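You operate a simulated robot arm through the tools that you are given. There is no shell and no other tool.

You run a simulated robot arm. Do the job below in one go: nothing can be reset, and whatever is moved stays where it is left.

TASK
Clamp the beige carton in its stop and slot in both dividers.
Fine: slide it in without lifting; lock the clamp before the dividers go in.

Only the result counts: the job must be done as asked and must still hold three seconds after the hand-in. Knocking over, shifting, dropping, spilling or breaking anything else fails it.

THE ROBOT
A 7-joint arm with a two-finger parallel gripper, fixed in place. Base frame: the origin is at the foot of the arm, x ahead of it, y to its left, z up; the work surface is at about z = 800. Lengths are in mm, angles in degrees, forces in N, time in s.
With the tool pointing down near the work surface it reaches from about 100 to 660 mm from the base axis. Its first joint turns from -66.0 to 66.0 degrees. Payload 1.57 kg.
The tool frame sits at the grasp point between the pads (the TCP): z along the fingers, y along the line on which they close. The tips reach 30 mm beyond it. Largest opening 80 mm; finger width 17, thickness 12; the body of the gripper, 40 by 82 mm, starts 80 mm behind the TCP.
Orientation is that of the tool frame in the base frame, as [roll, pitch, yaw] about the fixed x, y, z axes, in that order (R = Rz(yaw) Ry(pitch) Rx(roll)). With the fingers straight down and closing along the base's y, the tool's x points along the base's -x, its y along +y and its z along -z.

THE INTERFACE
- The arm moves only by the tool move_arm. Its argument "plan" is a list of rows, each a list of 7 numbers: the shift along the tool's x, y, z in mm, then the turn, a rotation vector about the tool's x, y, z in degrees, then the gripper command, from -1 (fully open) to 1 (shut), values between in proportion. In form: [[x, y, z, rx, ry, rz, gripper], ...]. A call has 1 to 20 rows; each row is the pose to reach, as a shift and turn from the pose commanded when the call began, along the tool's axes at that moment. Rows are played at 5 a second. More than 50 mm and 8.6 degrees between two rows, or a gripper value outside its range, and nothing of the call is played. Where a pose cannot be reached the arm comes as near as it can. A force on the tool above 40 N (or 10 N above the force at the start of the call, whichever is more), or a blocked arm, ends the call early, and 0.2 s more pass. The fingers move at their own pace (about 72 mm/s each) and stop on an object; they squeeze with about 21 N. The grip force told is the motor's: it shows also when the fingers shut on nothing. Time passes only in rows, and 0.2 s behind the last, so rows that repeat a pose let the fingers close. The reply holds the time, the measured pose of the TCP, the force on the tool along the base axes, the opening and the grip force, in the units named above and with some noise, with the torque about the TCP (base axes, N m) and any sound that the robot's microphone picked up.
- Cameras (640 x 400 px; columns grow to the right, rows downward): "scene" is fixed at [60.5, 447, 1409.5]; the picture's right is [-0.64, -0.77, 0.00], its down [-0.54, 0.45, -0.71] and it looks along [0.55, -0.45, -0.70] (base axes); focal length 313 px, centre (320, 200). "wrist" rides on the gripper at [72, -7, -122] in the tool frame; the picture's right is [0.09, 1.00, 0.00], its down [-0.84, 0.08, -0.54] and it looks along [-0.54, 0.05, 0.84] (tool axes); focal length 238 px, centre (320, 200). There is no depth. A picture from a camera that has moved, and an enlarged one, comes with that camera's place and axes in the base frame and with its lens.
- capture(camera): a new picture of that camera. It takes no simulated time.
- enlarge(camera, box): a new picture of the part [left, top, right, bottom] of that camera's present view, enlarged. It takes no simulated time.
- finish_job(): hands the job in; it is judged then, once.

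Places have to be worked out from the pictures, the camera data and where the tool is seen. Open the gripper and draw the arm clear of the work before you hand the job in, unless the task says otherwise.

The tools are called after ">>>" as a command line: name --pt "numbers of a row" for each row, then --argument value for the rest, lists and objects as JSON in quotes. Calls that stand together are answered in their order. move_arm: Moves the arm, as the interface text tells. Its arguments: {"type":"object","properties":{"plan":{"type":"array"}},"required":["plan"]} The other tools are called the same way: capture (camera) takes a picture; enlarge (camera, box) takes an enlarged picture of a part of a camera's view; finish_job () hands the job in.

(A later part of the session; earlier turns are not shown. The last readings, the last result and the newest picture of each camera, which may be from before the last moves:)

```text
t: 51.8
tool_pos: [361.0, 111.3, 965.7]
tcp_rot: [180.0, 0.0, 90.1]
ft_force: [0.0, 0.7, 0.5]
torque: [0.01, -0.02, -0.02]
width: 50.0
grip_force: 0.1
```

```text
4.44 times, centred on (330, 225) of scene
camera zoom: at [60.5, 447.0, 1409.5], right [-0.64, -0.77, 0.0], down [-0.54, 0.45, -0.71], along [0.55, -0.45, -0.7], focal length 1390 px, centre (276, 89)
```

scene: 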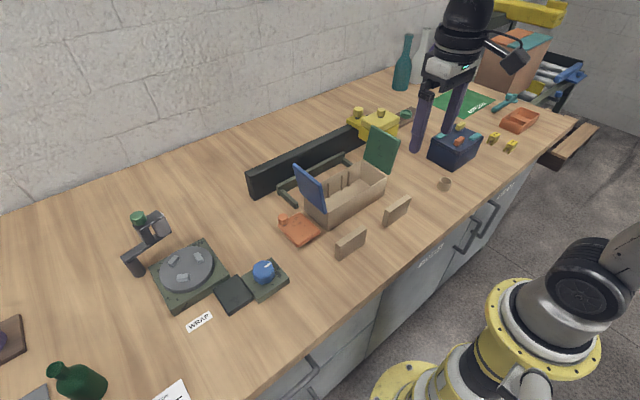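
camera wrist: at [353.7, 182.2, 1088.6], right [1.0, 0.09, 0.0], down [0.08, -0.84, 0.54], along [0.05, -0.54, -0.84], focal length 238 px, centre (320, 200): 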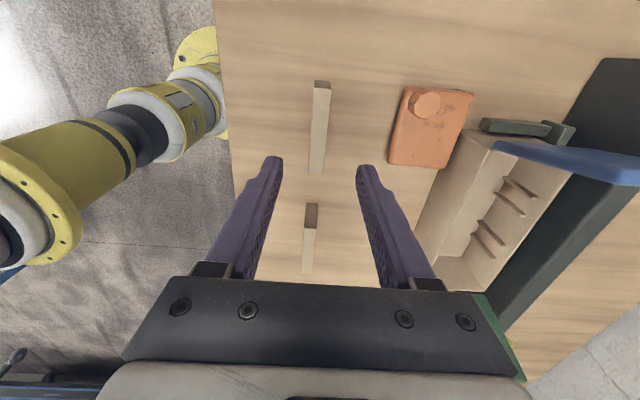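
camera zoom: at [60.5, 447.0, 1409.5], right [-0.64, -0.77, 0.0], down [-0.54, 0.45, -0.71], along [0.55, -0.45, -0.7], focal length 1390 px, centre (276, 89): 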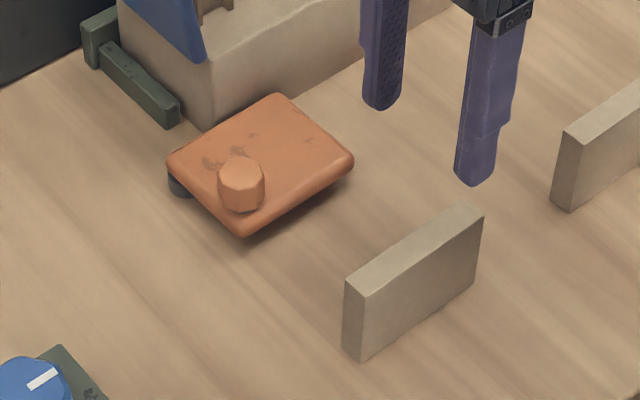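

Divider 1 measures about 84 long and 16 thick, centred near (359.6, 110.4), with its top at z≈857. I'll centre on it, descend until the tips are about 12 mm above the table, and grip it.

>>> move_arm --pt "-0.6 -1.4 0 0 0 0 -0.25" --pt "-0.6 -1.4 40 0 0 0 -0.25" --pt "-0.6 -1.4 80 0 0 0 -0.25" --pt "-0.6 -1.4 105 0 0 0 -0.25" --pt "-0.6 -1.4 118 0 0 0 -0.25" --pt "-0.6 -1.4 124 0 0 0 -0.25" --pt "-0.6 -1.4 124 0 0 0 0.2" --pt "-0.6 -1.4 124 0 0 0 0.45" --pt "-0.6 -1.4 124 0 0 0 0.6" --pt "-0.6 -1.4 124 0 0 0 1" --pt "-0.6 -1.4 124 0 0 0 1" --pt "-0.6 -1.4 124 0 0 0 1"

>>> capture --camera "wrist"

>>> enlarge --camera "scene" --box '[290, 180, 410, 270]'

```text
t: 54.4
tool_pos: [358.9, 110.8, 840.8]
tcp_rot: [-179.8, 0.0, 90.1]
ft_force: [-0.5, 0.6, -0.1]
torque: [-0.03, -0.01, 0.03]
width: 15.1
grip_force: 21.5
```

```text
taken
camera wrist: at [351.3, 181.8, 964.4], right [1.0, 0.09, 0.0], down [0.08, -0.84, 0.54], along [0.05, -0.54, -0.84], focal length 238 px, centre (320, 200)
```

wrist: 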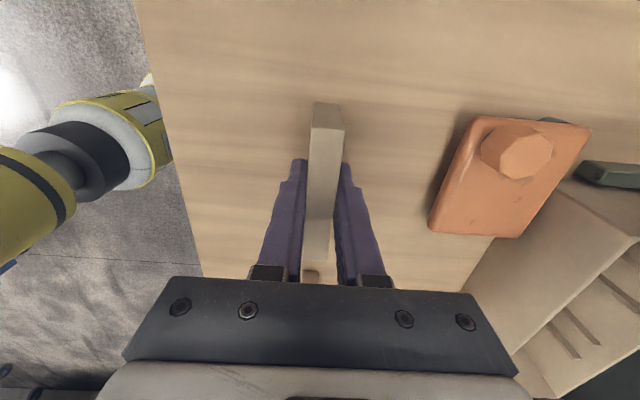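

```text
4.44 times, centred on (350, 225) of scene
camera zoom: at [60.5, 447.1, 1409.5], right [-0.64, -0.77, 0.0], down [-0.54, 0.45, -0.71], along [0.55, -0.45, -0.7], focal length 1390 px, centre (187, 89)
```

zoom: 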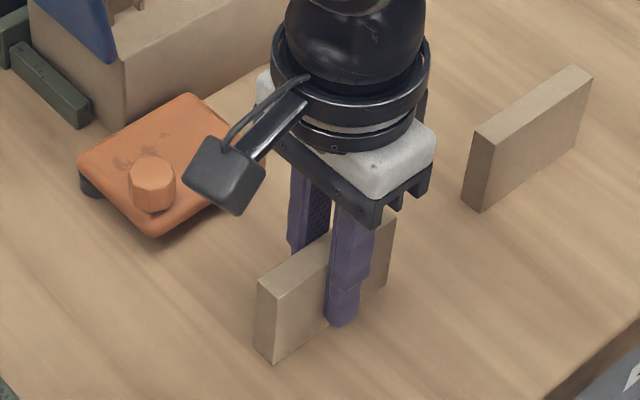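

It's gripped at 15.1 mm opening. I'll zoom in to find where the divider's ends are relative to the TCP, and lift it straight up.

>>> enlarge --camera "wrist" --box '[270, 90, 370, 190]'

>>> enlarge --camera "wrist" --box '[270, 190, 370, 280]'

>>> move_arm --pt "0 0 -10 0 0 0 1" --pt "0 0 -30 0 0 0 1" --pt "0 0 -65 0 0 0 1" --pt "0 0 -110 0 0 0 1" --pt "0 0 -160 0 0 0 1" --pt "0 0 -160 0 0 0 1"

```text
4.00 times, centred on (320, 140) of wrist
camera zoom: at [351.3, 181.8, 964.4], right [1.0, 0.09, 0.0], down [0.08, -0.84, 0.54], along [0.05, -0.54, -0.84], focal length 953 px, centre (320, 440)
```

zoom: 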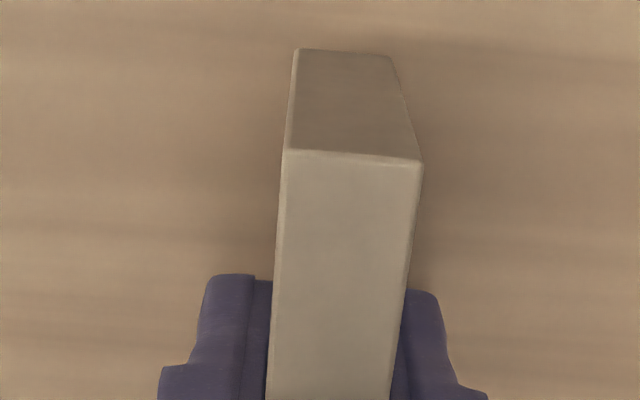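

```text
4.44 times, centred on (320, 235) of wrist
camera zoom: at [351.3, 181.8, 964.4], right [1.0, 0.09, 0.0], down [0.08, -0.84, 0.54], along [0.05, -0.54, -0.84], focal length 1059 px, centre (320, 44)
```

zoom: 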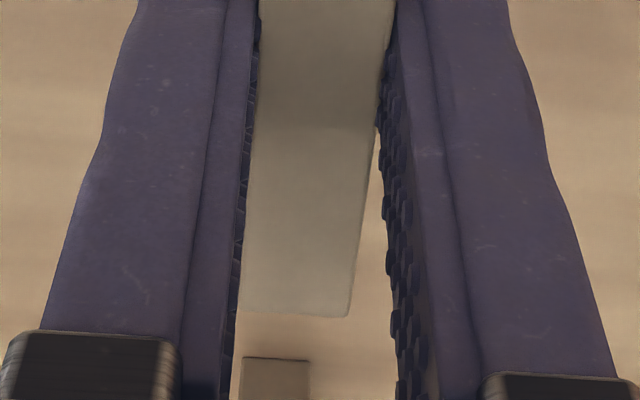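

```text
t: 55.8
tool_pos: [357.2, 109.9, 1004.0]
tcp_rot: [-180.0, 0.0, 90.0]
ft_force: [-0.8, 0.1, -0.3]
torque: [0.01, 0.0, 0.02]
width: 14.8
grip_force: 20.9
```

The divider is held centred within about 0.5 mm and is roughly 84 long. I'll turn it so its long side runs along x and carry it high over the +y slot at about (572, 46).

>>> move_arm --pt "-5 18 0 0 0 -7.5 1" --pt "-11 35 0 0 0 -15 1" --pt "-16 53 0 0 0 -22.5 1" --pt "-21 71 0 0 0 -30 1" --pt "-27 88 0 0 0 -37.5 1" --pt "-32 106 0 0 0 -45 1" --pt "-37 124 0 0 0 -52.5 1" --pt "-43 142 0 0 0 -60 1" --pt "-48 159 0 0 0 -67.5 1" --pt "-53 177 0 0 0 -75 1" --pt "-59 195 0 0 0 -82.5 1" --pt "-64 212.4 0 0 0 -90 1" --pt "-64 212.4 20 0 0 -90 1" --pt "-64 212.4 40 0 0 -90 1" --pt "-64 212.4 40 0 0 -90 1" --pt "-64 212.4 40 0 0 -90 1"

>>> capture --camera "wrist"

>>> enlarge --camera "wrist" --box '[220, 60, 420, 240]'

>>> enlarge --camera "scene" --box '[270, 110, 390, 220]'

```text
t: 59.2
tool_pos: [571.1, 47.0, 960.7]
tcp_rot: [180.0, 0.0, 180.0]
ft_force: [0.1, -1.0, 1.0]
torque: [-0.03, -0.02, -0.02]
width: 15.1
grip_force: 21.1
```

```text
taken
camera wrist: at [498.8, 38.8, 1083.8], right [-0.09, 1.0, 0.0], down [0.84, 0.08, 0.54], along [0.54, 0.05, -0.84], focal length 238 px, centre (320, 200)
```

wrist: 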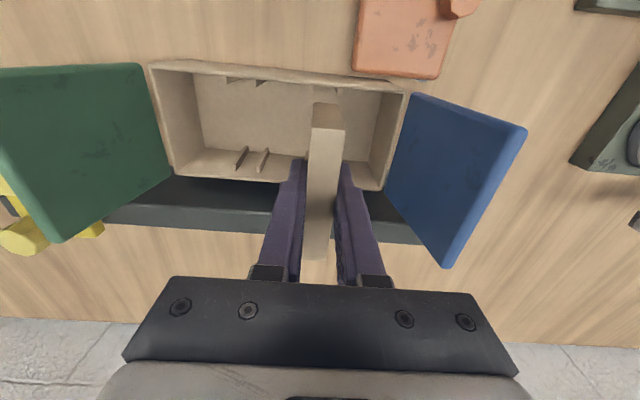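

```text
2.22 times, centred on (320, 150) of wrist
camera zoom: at [498.8, 38.8, 1083.8], right [-0.09, 1.0, 0.0], down [0.84, 0.08, 0.54], along [0.54, 0.05, -0.84], focal length 530 px, centre (320, 311)
```

zoom: 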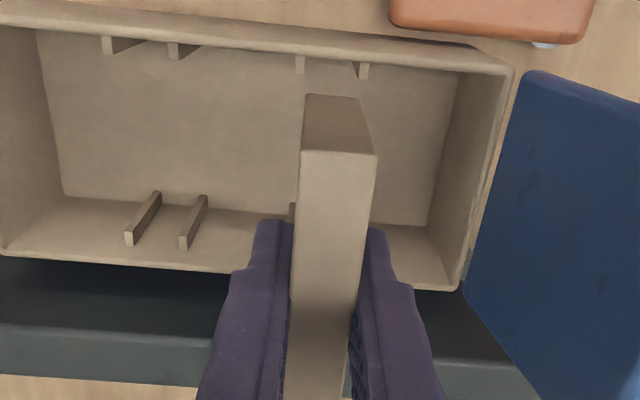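

```text
3.64 times, centred on (330, 165) of scene
camera zoom: at [60.5, 447.1, 1409.5], right [-0.64, -0.77, 0.0], down [-0.54, 0.45, -0.71], along [0.55, -0.45, -0.7], focal length 1138 px, centre (284, 327)
```

zoom: 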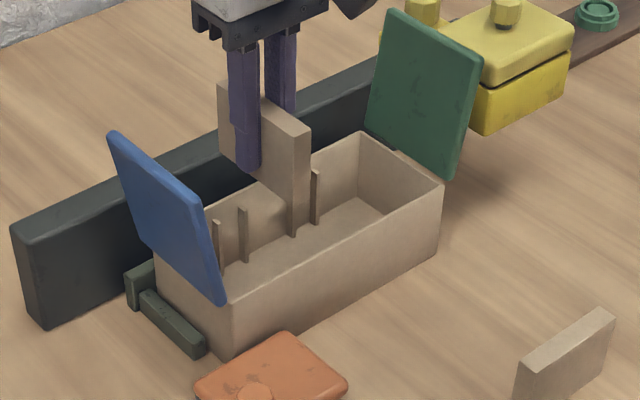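

The view is good: the near ribs bracket y≈46.7 and the divider sits at about y=46. I'll zoom in to compare the divider's near end with the near wall's inner edge.

>>> enlarge --camera "wrist" --box '[280, 65, 380, 125]'

>>> enlarge --camera "wrist" --box '[270, 140, 400, 210]'

>>> enlarge --camera "scene" --box '[310, 130, 370, 190]'

```text
6.40 times, centred on (330, 95) of wrist
camera zoom: at [498.8, 38.8, 1083.8], right [-0.09, 1.0, 0.0], down [0.84, 0.08, 0.54], along [0.54, 0.05, -0.84], focal length 1525 px, centre (256, 872)
```

zoom: 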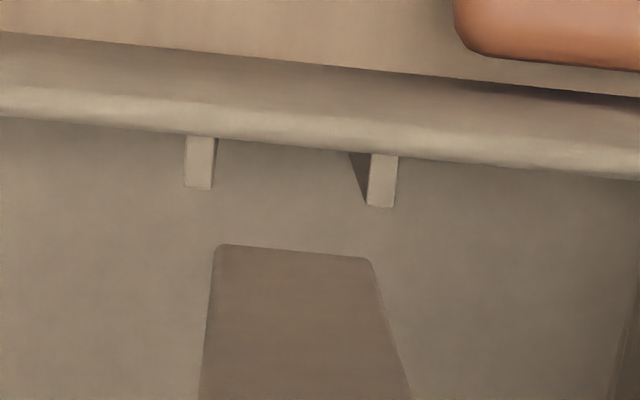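

```text
4.92 times, centred on (335, 175) of wrist
camera zoom: at [498.8, 38.8, 1083.8], right [-0.09, 1.0, 0.0], down [0.84, 0.08, 0.54], along [0.54, 0.05, -0.84], focal length 1173 px, centre (246, 323)
```

zoom: 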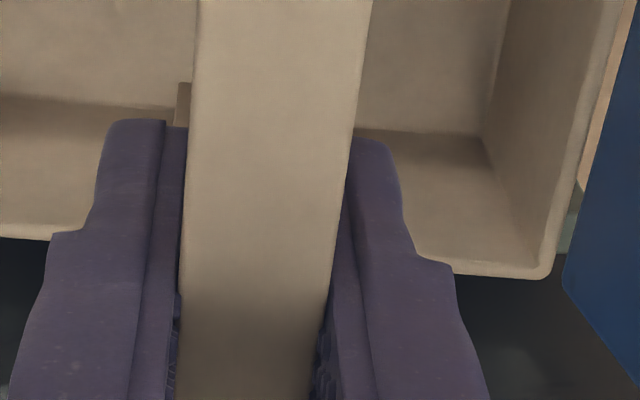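

```text
6.67 times, centred on (340, 160) of scene
camera zoom: at [60.5, 447.1, 1409.5], right [-0.64, -0.77, 0.0], down [-0.54, 0.45, -0.71], along [0.55, -0.45, -0.7], focal length 2085 px, centre (187, 467)
```

zoom: 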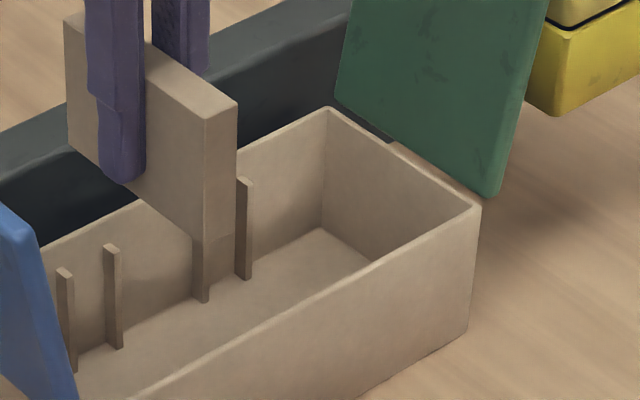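

Compared with the inner walls (about 525.6 and 612.5 in this view), the divider sits about 3 mm too far in +x and 0.8 mm low in y. I'll correct both, lower to just above the rim, and look again.

>>> move_arm --pt "3 0.8 0 0 0 0 1" --pt "3 0.8 15 0 0 0 1" --pt "3 0.8 28 0 0 0 1" --pt "3 0.8 34 0 0 0 1" --pt "3 0.8 34 0 0 0 1" --pt "3 0.8 34 0 0 0 1"

>>> enlarge --camera "wrist" --box '[270, 65, 370, 125]'

>>> enlarge --camera "wrist" --box '[240, 130, 400, 220]'

>>> enlarge --camera "scene" --box '[300, 130, 370, 190]'

```text
t: 60.6
tool_pos: [567.6, 46.8, 927.4]
tcp_rot: [-179.9, 0.0, 180.0]
ft_force: [0.4, -0.7, 0.5]
torque: [-0.05, 0.0, 0.01]
width: 14.9
grip_force: 20.4
```

```text
6.40 times, centred on (320, 95) of wrist
camera zoom: at [496.3, 39.9, 1050.0], right [-0.09, 1.0, 0.0], down [0.84, 0.08, 0.54], along [0.54, 0.05, -0.84], focal length 1525 px, centre (320, 872)
```

zoom: 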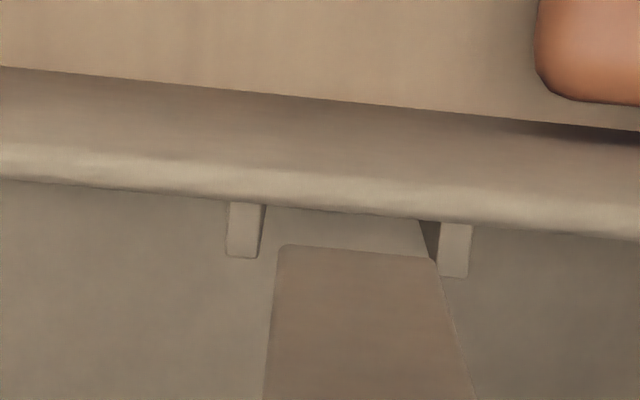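

```text
4.00 times, centred on (320, 175) of wrist
camera zoom: at [496.3, 39.9, 1050.0], right [-0.09, 1.0, 0.0], down [0.84, 0.08, 0.54], along [0.54, 0.05, -0.84], focal length 953 px, centre (320, 300)
```

zoom: 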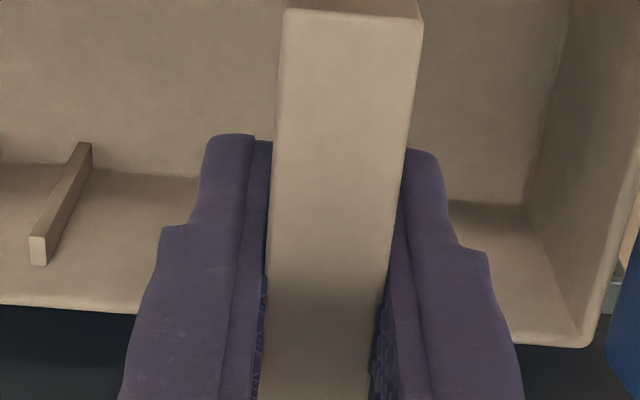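

```text
6.67 times, centred on (335, 160) of scene
camera zoom: at [60.5, 447.1, 1409.5], right [-0.64, -0.77, 0.0], down [-0.54, 0.45, -0.71], along [0.55, -0.45, -0.7], focal length 2085 px, centre (220, 467)
```

zoom: 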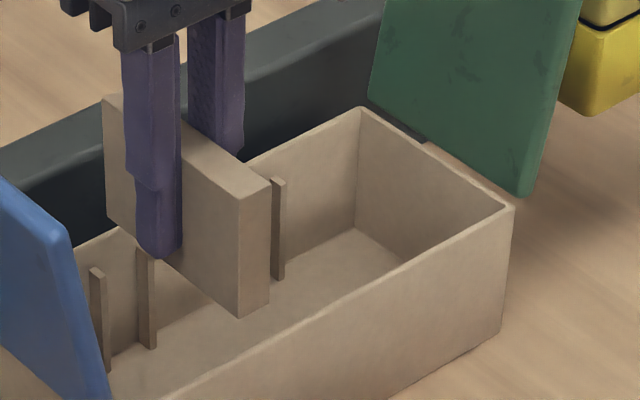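

The divider now has about 2 mm clearance at the near wall, 1.3 mm at the far wall, and is centred between the ribs. I'll lower it slowly into the slot, watching the force.

>>> move_arm --pt "0 0 6 0 0 0 1" --pt "0 0 12 0 0 0 1" --pt "0 0 18 0 0 0 1" --pt "0 0 24 0 0 0 1" --pt "0 0 30 0 0 0 1" --pt "0 0 30 0 0 0 1"

>>> enlarge --camera "wrist" --box '[250, 65, 390, 155]'

>>> enlarge --camera "scene" --box '[290, 130, 370, 190]'

```text
t: 62.0
tool_pos: [569.0, 47.4, 898.7]
tcp_rot: [180.0, 0.0, -179.9]
ft_force: [0.3, 0.6, 0.1]
torque: [0.02, 0.0, -0.02]
width: 14.8
grip_force: 21.4
```

```text
4.44 times, centred on (320, 110) of wrist
camera zoom: at [496.4, 40.3, 1020.7], right [-0.09, 1.0, 0.0], down [0.84, 0.08, 0.54], along [0.54, 0.05, -0.84], focal length 1059 px, centre (320, 600)
```

zoom: 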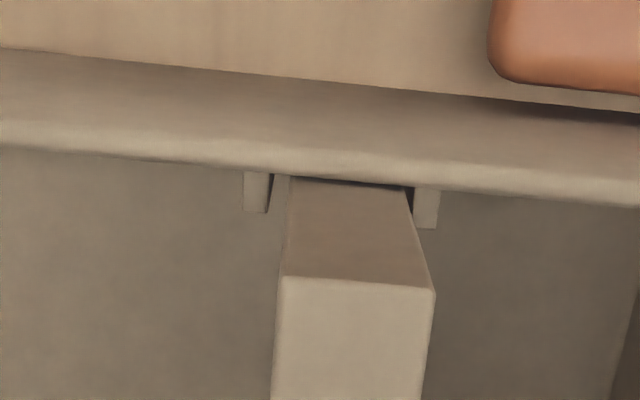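

```text
6.67 times, centred on (330, 160) of scene
camera zoom: at [60.5, 447.1, 1409.5], right [-0.64, -0.77, 0.0], down [-0.54, 0.45, -0.71], along [0.55, -0.45, -0.7], focal length 2085 px, centre (253, 467)
```

zoom: 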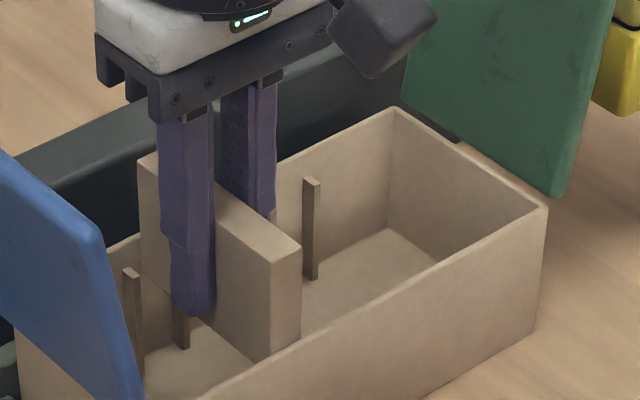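

The divider's bottom is now between the ribs below the rim, with no contact force. I'll continue down.

>>> move_arm --pt "0 0 7 0 0 0 1" --pt "0 0 14 0 0 0 1" --pt "0 0 21 0 0 0 1" --pt "0 0 28 0 0 0 1" --pt "0 0 35 0 0 0 1" --pt "0 0 41 0 0 0 1" --pt "0 0 45 0 0 0 1" --pt "0 0 45 0 0 0 1"

>>> enlarge --camera "wrist" --box '[250, 65, 390, 155]'

>>> enlarge --camera "scene" --box '[290, 130, 370, 190]'

```text
t: 63.8
tool_pos: [569.1, 47.6, 852.6]
tcp_rot: [179.9, 0.0, -180.0]
ft_force: [0.8, 0.1, -0.8]
torque: [-0.03, 0.01, 0.02]
width: 15.3
grip_force: 21.3
```

```text
4.44 times, centred on (320, 110) of wrist
camera zoom: at [496.4, 40.0, 975.6], right [-0.09, 1.0, 0.0], down [0.84, 0.08, 0.54], along [0.54, 0.05, -0.84], focal length 1059 px, centre (320, 600)
```

zoom: 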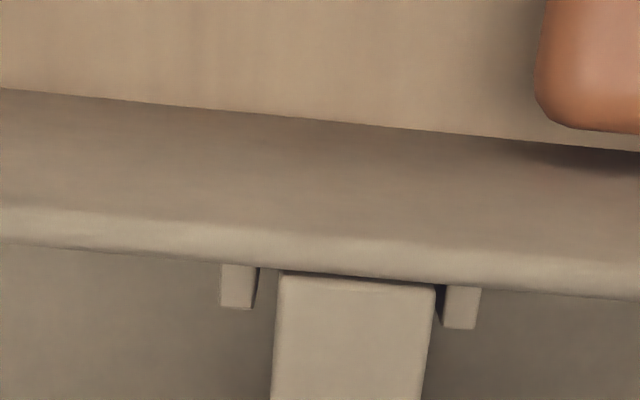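

```text
6.67 times, centred on (330, 160) of scene
camera zoom: at [60.5, 447.1, 1409.5], right [-0.64, -0.77, 0.0], down [-0.54, 0.45, -0.71], along [0.55, -0.45, -0.7], focal length 2085 px, centre (253, 467)
```

zoom: 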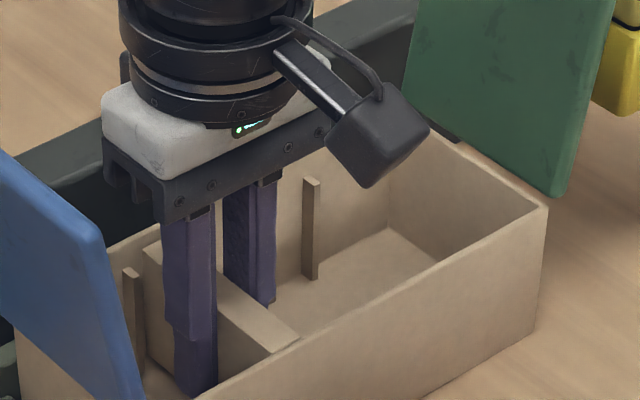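

The bottom should be about 7–8 mm above the carton floor now. I'll lower in 1 mm steps to feel for the floor.

>>> move_arm --pt "0 0 1 0 0 0 1" --pt "0 0 2 0 0 0 1" --pt "0 0 3 0 0 0 1" --pt "0 0 4 0 0 0 1" --pt "0 0 5 0 0 0 1" --pt "0 0 5 0 0 0 1"

```text
t: 65.2
tool_pos: [568.9, 45.9, 847.6]
tcp_rot: [-180.0, 0.0, -180.0]
ft_force: [-0.3, -0.1, -0.4]
torque: [-0.01, 0.02, 0.01]
width: 15.2
grip_force: 20.8
```

No contact yet, so I'll keep going down in 1 mm steps.

>>> move_arm --pt "0 0 1 0 0 0 1" --pt "0 0 2 0 0 0 1" --pt "0 0 2 0 0 0 1"

```text
t: 66.0
tool_pos: [569.5, 46.8, 846.0]
tcp_rot: [-180.0, 0.0, 180.0]
ft_force: [0.0, -0.2, 0.4]
torque: [0.01, 0.02, 0.0]
width: 15.1
grip_force: 20.7
```

Still free at z=846. I'll take another 1.5 mm in half-millimetre steps.

>>> move_arm --pt "0 0 0.5 0 0 0 1" --pt "0 0 1 0 0 0 1" --pt "0 0 1.5 0 0 0 1" --pt "0 0 1.5 0 0 0 1"

>>> enlarge --camera "scene" --box '[290, 130, 370, 190]'

```text
t: 67.0
tool_pos: [568.5, 47.4, 844.7]
tcp_rot: [-180.0, 0.1, 180.0]
ft_force: [-2.0, -0.3, 5.5]
torque: [-0.04, 0.19, 0.01]
width: 14.9
grip_force: 21.0
```

```text
6.67 times, centred on (330, 160) of scene
camera zoom: at [60.3, 447.0, 1409.6], right [-0.64, -0.77, 0.0], down [-0.54, 0.45, -0.71], along [0.55, -0.45, -0.7], focal length 2085 px, centre (253, 467)
```

zoom: 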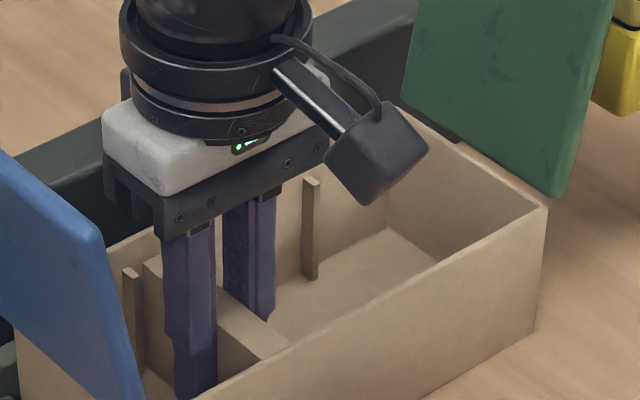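

The divider has reached the floor, with 5.5 N upward. I'll ease off 0.5 mm, open the fingers a little, check, and then withdraw straight up.

>>> move_arm --pt "0 0 -0.6 0 0 0 1" --pt "0 0 -0.6 0 0 0 0.5" --pt "0 0 -0.6 0 0 0 0.3" --pt "0 0 -0.6 0 0 0 0.2" --pt "0 0 -0.6 0 0 0 0.2" --pt "0 0 -15 0 0 0 0.2" --pt "0 0 -40 0 0 0 0.2" --pt "0 0 -75 0 0 0 0.2" --pt "0 0 -115 0 0 0 0.2" --pt "0 0 -155 0 0 0 0.2" --pt "0 0 -155 0 0 0 0.2"

>>> capture --camera "wrist"

>>> enlarge --camera "wrist" --box '[220, 60, 420, 200]'

>>> enlarge --camera "scene" --box '[270, 120, 390, 240]'

```text
t: 69.4
tool_pos: [568.2, 46.0, 998.9]
tcp_rot: [179.9, 0.0, 180.0]
ft_force: [0.8, 0.0, 0.3]
torque: [-0.02, -0.01, 0.01]
width: 32.0
grip_force: 0.0
```

```text
taken
camera wrist: at [496.5, 39.2, 1122.0], right [-0.09, 1.0, 0.0], down [0.84, 0.08, 0.54], along [0.54, 0.05, -0.84], focal length 238 px, centre (320, 200)
```

wrist: 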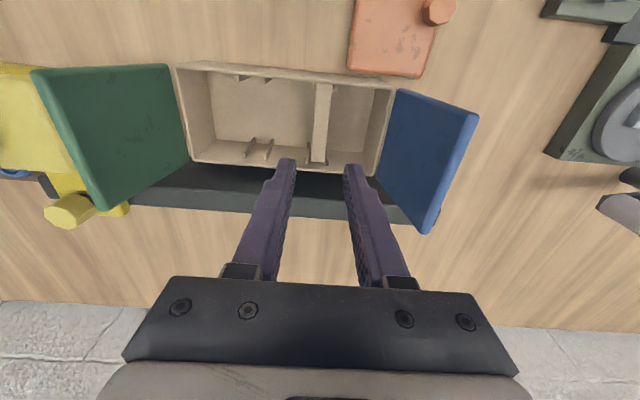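

```text
2.86 times, centred on (320, 130) of wrist
camera zoom: at [496.5, 39.2, 1122.0], right [-0.09, 1.0, 0.0], down [0.84, 0.08, 0.54], along [0.54, 0.05, -0.84], focal length 681 px, centre (320, 400)
```

zoom: 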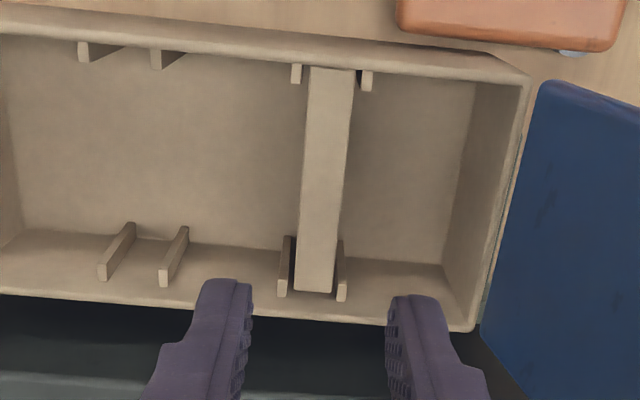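

```text
3.33 times, centred on (330, 180) of scene
camera zoom: at [60.5, 447.0, 1409.5], right [-0.64, -0.77, 0.0], down [-0.54, 0.45, -0.71], along [0.55, -0.45, -0.7], focal length 1043 px, centre (287, 267)
```

zoom: 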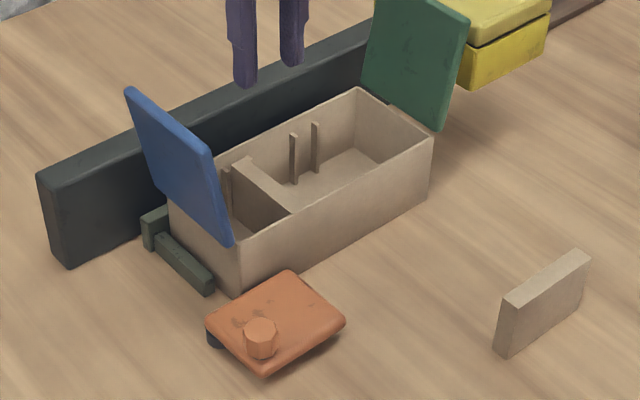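

Divider 1 is seated in both ribbed slots, and the clamp and carton haven't moved. Next I'll go to divider 2 at about (361, -51), turning the gripper to close along x again.

>>> move_arm --pt "16 -7.5 0 0 0 7 0.2" --pt "32 -15 0 0 0 14 0.1" --pt "48 -22.5 0 0 0 21 0" --pt "64 -30 0 0 0 28 -0.1" --pt "80 -37.5 0 0 0 35 -0.25" --pt "96 -45 0 0 0 42 -0.25" --pt "112 -52.5 0 0 0 49 -0.25" --pt "128 -60 0 0 0 56 -0.25" --pt "144 -67.5 0 0 0 63 -0.25" --pt "160 -75 0 0 0 70 -0.25" --pt "176 -83 0 0 0 77 -0.25" --pt "192 -91 0 0 0 84 -0.25" --pt "208.3 -98.2 0 0 0 90 -0.25" --pt "208.3 -98.2 17 0 0 90 -0.25" --pt "208.3 -98.2 34 0 0 90 -0.25" --pt "208.3 -98.2 34 0 0 90 -0.25"

>>> capture --camera "wrist"

>>> enlarge --camera "wrist" --box '[220, 80, 420, 240]'

>>> enlarge --camera "scene" --box '[310, 150, 430, 240]'

```text
t: 72.8
tool_pos: [360.6, -51.1, 965.7]
tcp_rot: [-180.0, 0.0, 90.0]
ft_force: [-0.1, 0.0, -0.7]
torque: [0.0, -0.02, 0.01]
width: 49.8
grip_force: 0.0
```

```text
taken
camera wrist: at [353.1, 20.7, 1087.8], right [1.0, 0.09, 0.0], down [0.08, -0.84, 0.54], along [0.05, -0.54, -0.84], focal length 238 px, centre (320, 200)
```

wrist: 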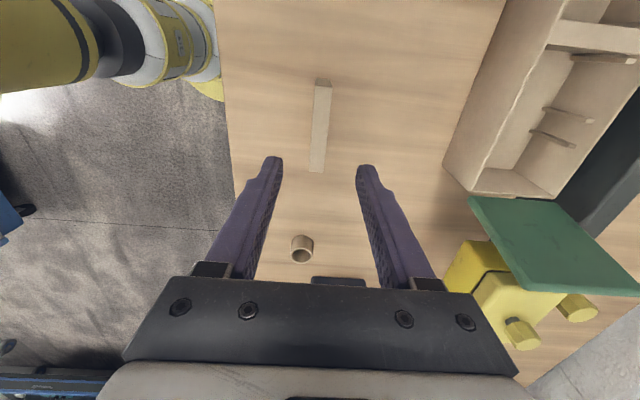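

```text
2.50 times, centred on (320, 160) of wrist
camera zoom: at [353.1, 20.7, 1087.8], right [1.0, 0.09, 0.0], down [0.08, -0.84, 0.54], along [0.05, -0.54, -0.84], focal length 596 px, centre (320, 300)
```

zoom: 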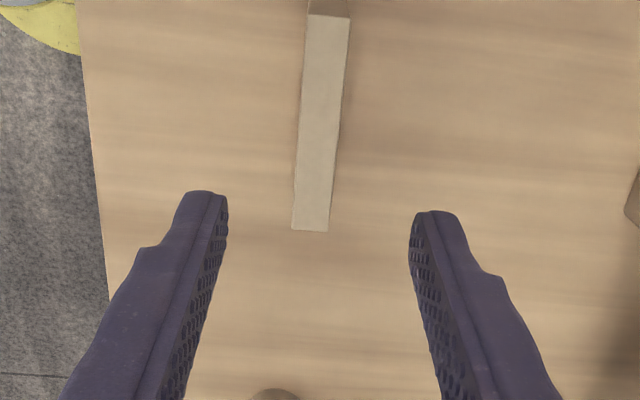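

```text
4.44 times, centred on (370, 195) of scene
camera zoom: at [60.5, 447.0, 1409.5], right [-0.64, -0.77, 0.0], down [-0.54, 0.45, -0.71], along [0.55, -0.45, -0.7], focal length 1390 px, centre (98, 222)
```

zoom: 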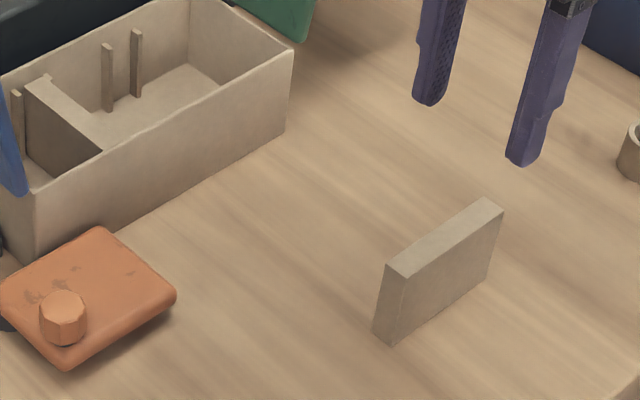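

Divider 2 is centred near (359.7, -50.4). I'll make a small centring correction, descend, and grip it like the first one.

>>> move_arm --pt "0.5 -0.8 0 0 0 0 -0.25" --pt "0.5 -0.8 40 0 0 0 -0.25" --pt "0.5 -0.8 80 0 0 0 -0.25" --pt "0.5 -0.8 105 0 0 0 -0.25" --pt "0.5 -0.8 118 0 0 0 -0.25" --pt "0.5 -0.8 124 0 0 0 -0.25" --pt "0.5 -0.8 124 0 0 0 0.2" --pt "0.5 -0.8 124 0 0 0 0.45" --pt "0.5 -0.8 124 0 0 0 0.6" --pt "0.5 -0.8 124 0 0 0 1" --pt "0.5 -0.8 124 0 0 0 1" --pt "0.5 -0.8 124 0 0 0 1"

>>> enlarge --camera "wrist" --box '[270, 90, 370, 190]'

>>> enlarge --camera "wrist" --box '[270, 190, 370, 280]'

>>> enlarge --camera "scene" --box '[310, 150, 430, 240]'

```text
t: 75.4
tool_pos: [361.1, -52.2, 840.9]
tcp_rot: [-180.0, 0.0, 90.0]
ft_force: [-0.2, 0.0, -0.2]
torque: [0.0, -0.01, -0.02]
width: 14.9
grip_force: 21.0
```

```text
4.00 times, centred on (320, 140) of wrist
camera zoom: at [352.5, 20.8, 963.9], right [1.0, 0.09, 0.0], down [0.08, -0.84, 0.54], along [0.05, -0.54, -0.84], focal length 953 px, centre (320, 440)
```

zoom: 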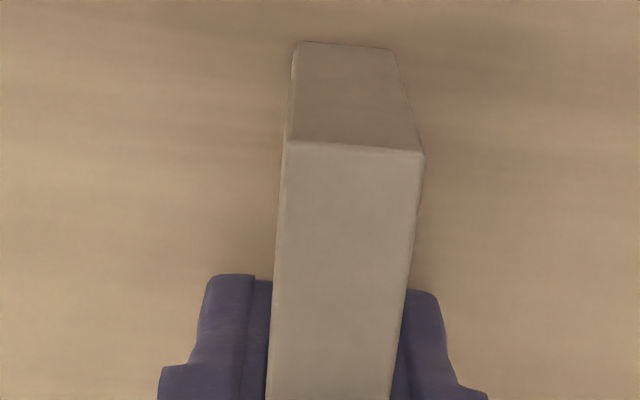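

```text
4.44 times, centred on (320, 235) of wrist
camera zoom: at [352.5, 20.8, 963.9], right [1.0, 0.09, 0.0], down [0.08, -0.84, 0.54], along [0.05, -0.54, -0.84], focal length 1059 px, centre (320, 44)
```

zoom: 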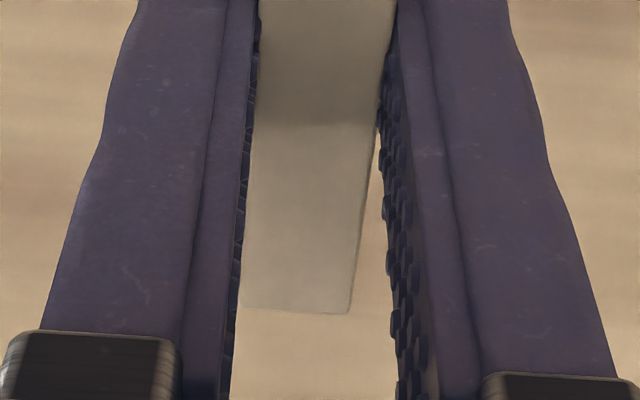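

```text
4.44 times, centred on (370, 195) of scene
camera zoom: at [60.5, 447.0, 1409.5], right [-0.64, -0.77, 0.0], down [-0.54, 0.45, -0.71], along [0.55, -0.45, -0.7], focal length 1390 px, centre (98, 222)
```

zoom: 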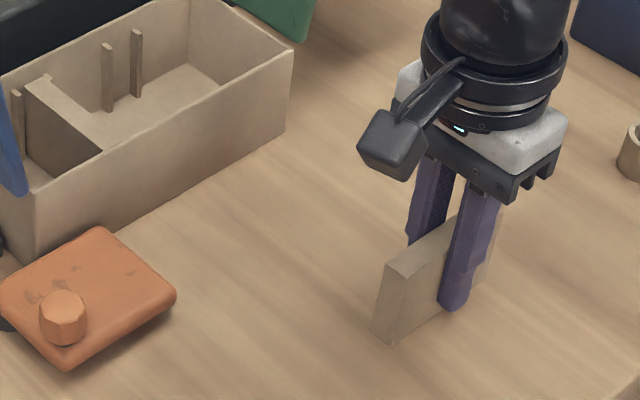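

Divider 2 is held at 14.9 mm opening, with its centre about 0.5 mm off the TCP along its length. I'll lift it, then rotate and carry it above the -y slot at about (569, -24.7).

>>> move_arm --pt "0 0 -10 0 0 0 1" --pt "0 0 -30 0 0 0 1" --pt "0 0 -65 0 0 0 1" --pt "0 0 -110 0 0 0 1" --pt "0 0 -155 0 0 0 1" --pt "2 17 -155 0 0 -7.5 1" --pt "4 35 -155 0 0 -15 1" --pt "6 52 -155 0 0 -22.5 1" --pt "8 70 -155 0 0 -30 1" --pt "11 87 -155 0 0 -37.5 1" --pt "13 105 -155 0 0 -45 1" --pt "15 122 -155 0 0 -52.5 1" --pt "17 140 -155 0 0 -60 1" --pt "19 157 -155 0 0 -67.5 1" --pt "21 175 -155 0 0 -75 1" --pt "24 192 -155 0 0 -82.5 1" --pt "25.8 209.6 -155 0 0 -90 1" --pt "25.8 209.6 -135 0 0 -90 1" --pt "25.8 209.6 -120 0 0 -90 1" --pt "25.8 209.6 -120 0 0 -90 1"

>>> capture --camera "wrist"

>>> enlarge --camera "wrist" --box '[270, 65, 370, 125]'

>>> enlarge --camera "scene" --box '[290, 110, 400, 210]'

```text
t: 79.6
tool_pos: [569.5, -24.9, 960.7]
tcp_rot: [-179.9, -0.1, -180.0]
ft_force: [-0.3, -0.6, -0.5]
torque: [0.02, 0.02, -0.01]
width: 15.0
grip_force: 21.3
```

```text
taken
camera wrist: at [496.6, -31.8, 1083.5], right [-0.09, 1.0, 0.0], down [0.84, 0.08, 0.54], along [0.54, 0.05, -0.84], focal length 238 px, centre (320, 200)
```

wrist: 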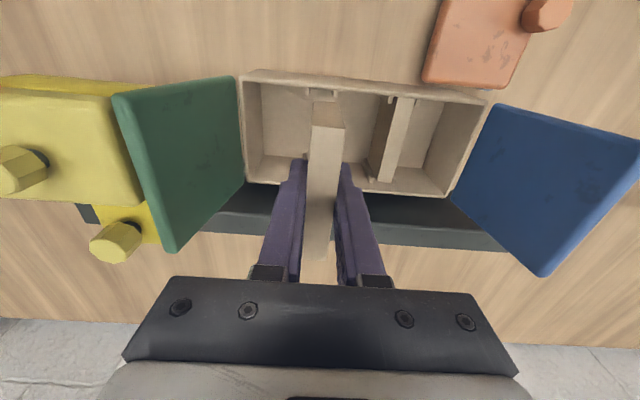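

```text
6.40 times, centred on (320, 95) of wrist
camera zoom: at [496.6, -31.8, 1083.5], right [-0.09, 1.0, 0.0], down [0.84, 0.08, 0.54], along [0.54, 0.05, -0.84], focal length 1525 px, centre (320, 872)
```

zoom: 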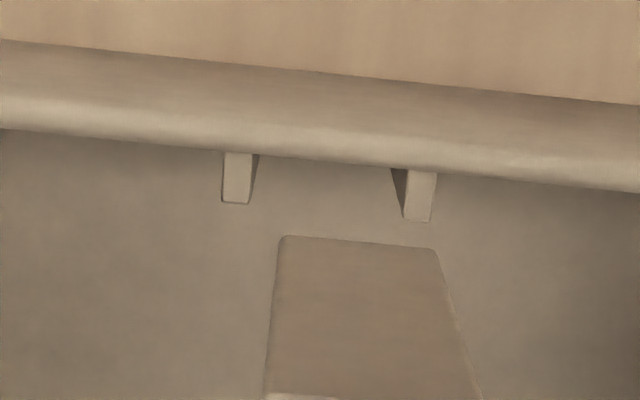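

```text
4.00 times, centred on (345, 160) of scene
camera zoom: at [60.5, 447.1, 1409.5], right [-0.64, -0.77, 0.0], down [-0.54, 0.45, -0.71], along [0.55, -0.45, -0.7], focal length 1251 px, centre (220, 360)
```

zoom: 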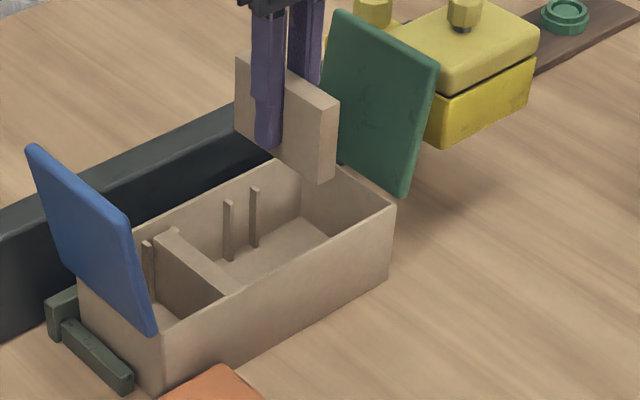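

The near ribs put this slot's centre at y≈-27.3, while the divider is at -24.8. I'll shift -2.5 mm in y and +0.3 mm in x, lower to just above the rim, and re-check.

>>> move_arm --pt "-0.3 -2.5 0 0 0 0 1" --pt "-0.3 -2.5 15 0 0 0 1" --pt "-0.3 -2.5 28 0 0 0 1" --pt "-0.3 -2.5 34 0 0 0 1" --pt "-0.3 -2.5 34 0 0 0 1" --pt "-0.3 -2.5 34 0 0 0 1"

>>> enlarge --camera "wrist" --box '[270, 65, 370, 125]'

>>> enlarge --camera "wrist" --box '[230, 130, 410, 220]'

>>> enlarge --camera "scene" --box '[310, 120, 390, 180]'

```text
t: 81.0
tool_pos: [570.8, -27.3, 927.0]
tcp_rot: [-180.0, 0.0, -180.0]
ft_force: [-0.1, 0.4, -0.8]
torque: [0.0, 0.03, -0.04]
width: 15.1
grip_force: 21.2
```

```text
6.40 times, centred on (320, 95) of wrist
camera zoom: at [497.0, -34.4, 1049.8], right [-0.09, 1.0, 0.0], down [0.84, 0.08, 0.54], along [0.54, 0.05, -0.84], focal length 1525 px, centre (320, 872)
```

zoom: 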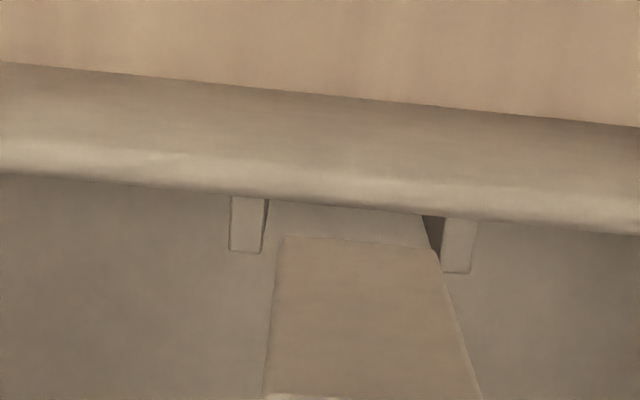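

```text
3.56 times, centred on (320, 175) of wrist
camera zoom: at [497.0, -34.4, 1049.8], right [-0.09, 1.0, 0.0], down [0.84, 0.08, 0.54], along [0.54, 0.05, -0.84], focal length 848 px, centre (320, 289)
```

zoom: 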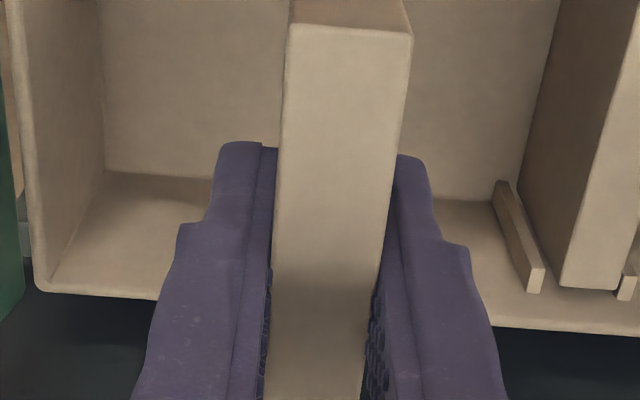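

```text
6.67 times, centred on (350, 150) of scene
camera zoom: at [60.5, 447.0, 1409.5], right [-0.64, -0.77, 0.0], down [-0.54, 0.45, -0.71], along [0.55, -0.45, -0.7], focal length 2085 px, centre (120, 533)
```

zoom: 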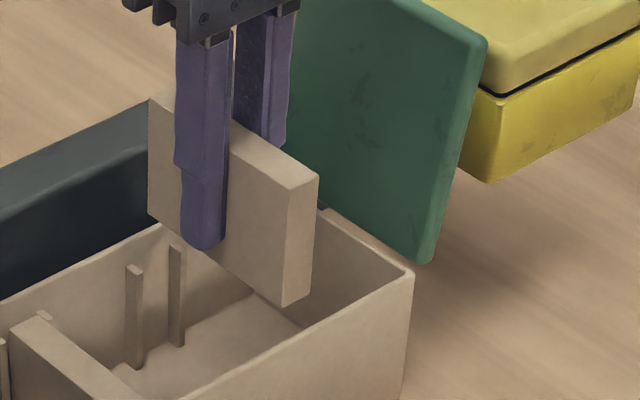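

The divider is now centred on the slot (y=-27.3 for both), with about 1.7 mm at the near wall. I'll lower it into the slot.

>>> move_arm --pt "0 0 6 0 0 0 1" --pt "0 0 12 0 0 0 1" --pt "0 0 18 0 0 0 1" --pt "0 0 24 0 0 0 1" --pt "0 0 30 0 0 0 1" --pt "0 0 30 0 0 0 1"

>>> enlarge --camera "wrist" --box '[250, 65, 390, 155]'

>>> enlarge --camera "scene" --box '[310, 120, 390, 180]'

```text
t: 82.4
tool_pos: [570.2, -27.8, 897.0]
tcp_rot: [-180.0, -0.1, -180.0]
ft_force: [0.4, 0.9, -0.3]
torque: [0.01, 0.01, 0.01]
width: 15.1
grip_force: 21.0
```

```text
4.44 times, centred on (320, 110) of wrist
camera zoom: at [497.2, -34.2, 1019.9], right [-0.09, 1.0, 0.0], down [0.84, 0.08, 0.54], along [0.54, 0.05, -0.84], focal length 1059 px, centre (320, 600)
```

zoom: 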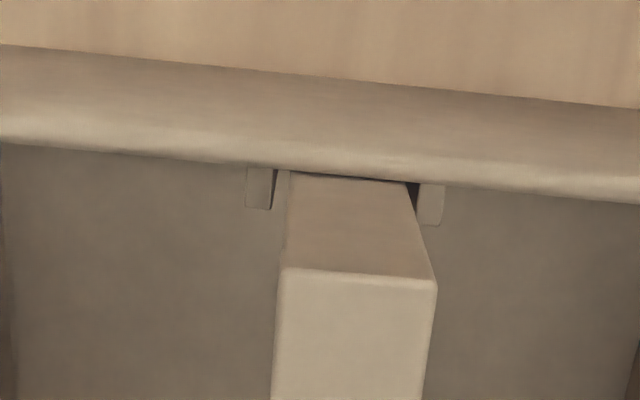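

```text
6.67 times, centred on (350, 150) of scene
camera zoom: at [60.5, 447.0, 1409.5], right [-0.64, -0.77, 0.0], down [-0.54, 0.45, -0.71], along [0.55, -0.45, -0.7], focal length 2085 px, centre (120, 533)
```

zoom: 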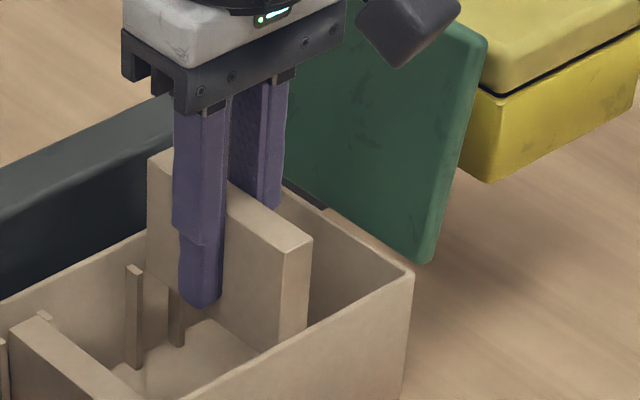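

It's between the ribs with no contact force. I'll continue down to just above the floor.

>>> move_arm --pt "0 0 7 0 0 0 1" --pt "0 0 14 0 0 0 1" --pt "0 0 21 0 0 0 1" --pt "0 0 28 0 0 0 1" --pt "0 0 35 0 0 0 1" --pt "0 0 41 0 0 0 1" --pt "0 0 46 0 0 0 1" --pt "0 0 50 0 0 0 1" --pt "0 0 51.5 0 0 0 1" --pt "0 0 51.5 0 0 0 1"

>>> enlarge --camera "wrist" --box '[250, 65, 390, 155]'

```text
t: 84.6
tool_pos: [569.7, -27.4, 846.2]
tcp_rot: [-179.9, 0.0, 179.9]
ft_force: [-0.1, -0.4, -0.3]
torque: [0.0, -0.02, 0.01]
width: 14.7
grip_force: 20.9
```

```text
4.44 times, centred on (320, 110) of wrist
camera zoom: at [497.2, -34.5, 968.5], right [-0.09, 1.0, 0.0], down [0.84, 0.08, 0.54], along [0.54, 0.05, -0.84], focal length 1059 px, centre (320, 600)
```

zoom: 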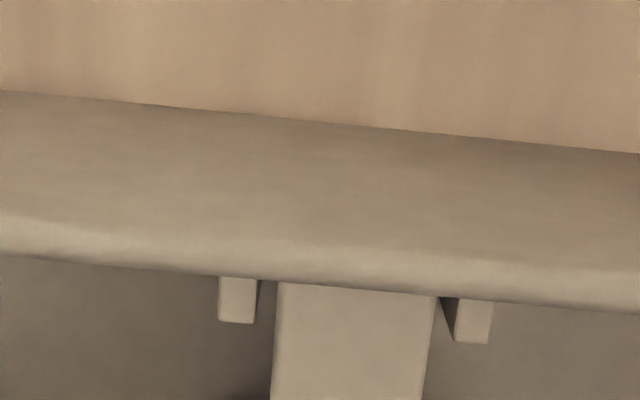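

Almost at the floor. I'll take the last 1–2 mm in half-millimetre steps until it touches.

>>> move_arm --pt "0 0 0.5 0 0 0 1" --pt "0 0 1 0 0 0 1" --pt "0 0 1.5 0 0 0 1" --pt "0 0 2 0 0 0 1" --pt "0 0 2 0 0 0 1"

```text
t: 85.8
tool_pos: [569.7, -28.6, 844.6]
tcp_rot: [-180.0, 0.1, -179.9]
ft_force: [-0.2, -0.3, 4.9]
torque: [-0.07, 0.11, 0.01]
width: 15.1
grip_force: 20.7
```

The divider is on the floor, with 4.9 N upward. I'll ease off, open slightly, and withdraw straight up.

>>> move_arm --pt "0 0 -0.6 0 0 0 1" --pt "0 0 -0.6 0 0 0 0.5" --pt "0 0 -0.6 0 0 0 0.3" --pt "0 0 -0.6 0 0 0 0.2" --pt "0 0 -0.6 0 0 0 0.2" --pt "0 0 -15 0 0 0 0.2" --pt "0 0 -40 0 0 0 0.2" --pt "0 0 -75 0 0 0 0.2" --pt "0 0 -115 0 0 0 0.2" --pt "0 0 -160 0 0 0 0.2" --pt "0 0 -160 0 0 0 0.2"

>>> capture --camera "wrist"

>>> enlarge --camera "wrist" --box '[220, 60, 460, 200]'

>>> enlarge --camera "scene" --box '[260, 120, 400, 240]'

```text
t: 88.2
tool_pos: [570.0, -27.5, 1003.1]
tcp_rot: [-180.0, 0.0, 180.0]
ft_force: [1.2, 0.9, 0.8]
torque: [0.02, -0.01, -0.01]
width: 31.9
grip_force: 0.1
```

```text
taken
camera wrist: at [497.7, -34.7, 1126.1], right [-0.09, 1.0, 0.0], down [0.84, 0.08, 0.54], along [0.54, 0.05, -0.84], focal length 238 px, centre (320, 200)
```

wrist: 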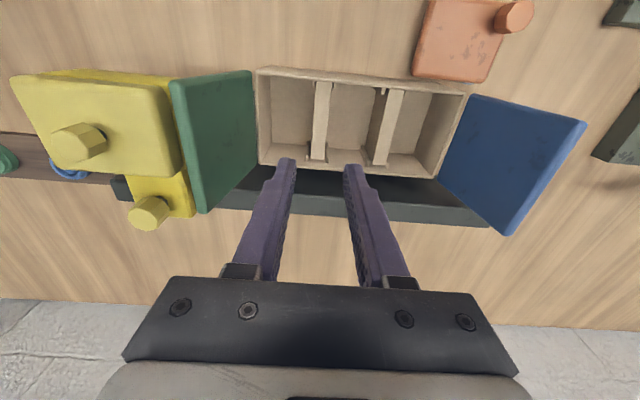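

```text
2.67 times, centred on (340, 130) of wrist
camera zoom: at [497.7, -34.7, 1126.1], right [-0.09, 1.0, 0.0], down [0.84, 0.08, 0.54], along [0.54, 0.05, -0.84], focal length 636 px, centre (267, 387)
```

zoom: 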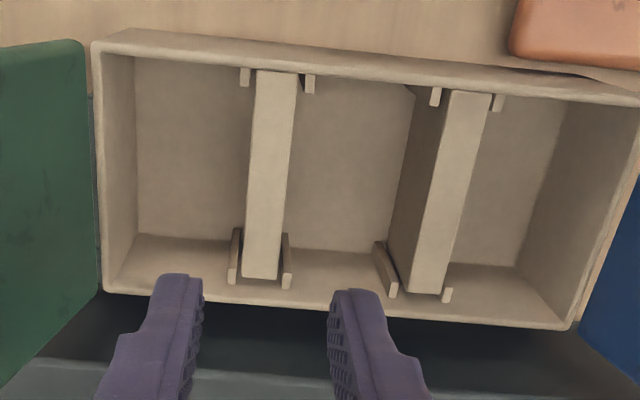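

```text
3.33 times, centred on (330, 180) of scene
camera zoom: at [60.5, 447.1, 1409.5], right [-0.64, -0.77, 0.0], down [-0.54, 0.45, -0.71], along [0.55, -0.45, -0.7], focal length 1043 px, centre (287, 267)
```

zoom: 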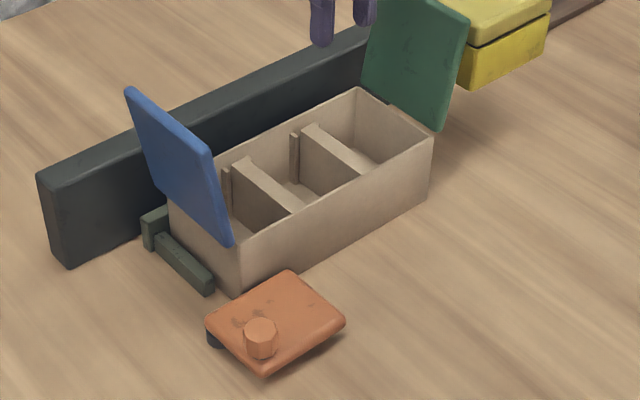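

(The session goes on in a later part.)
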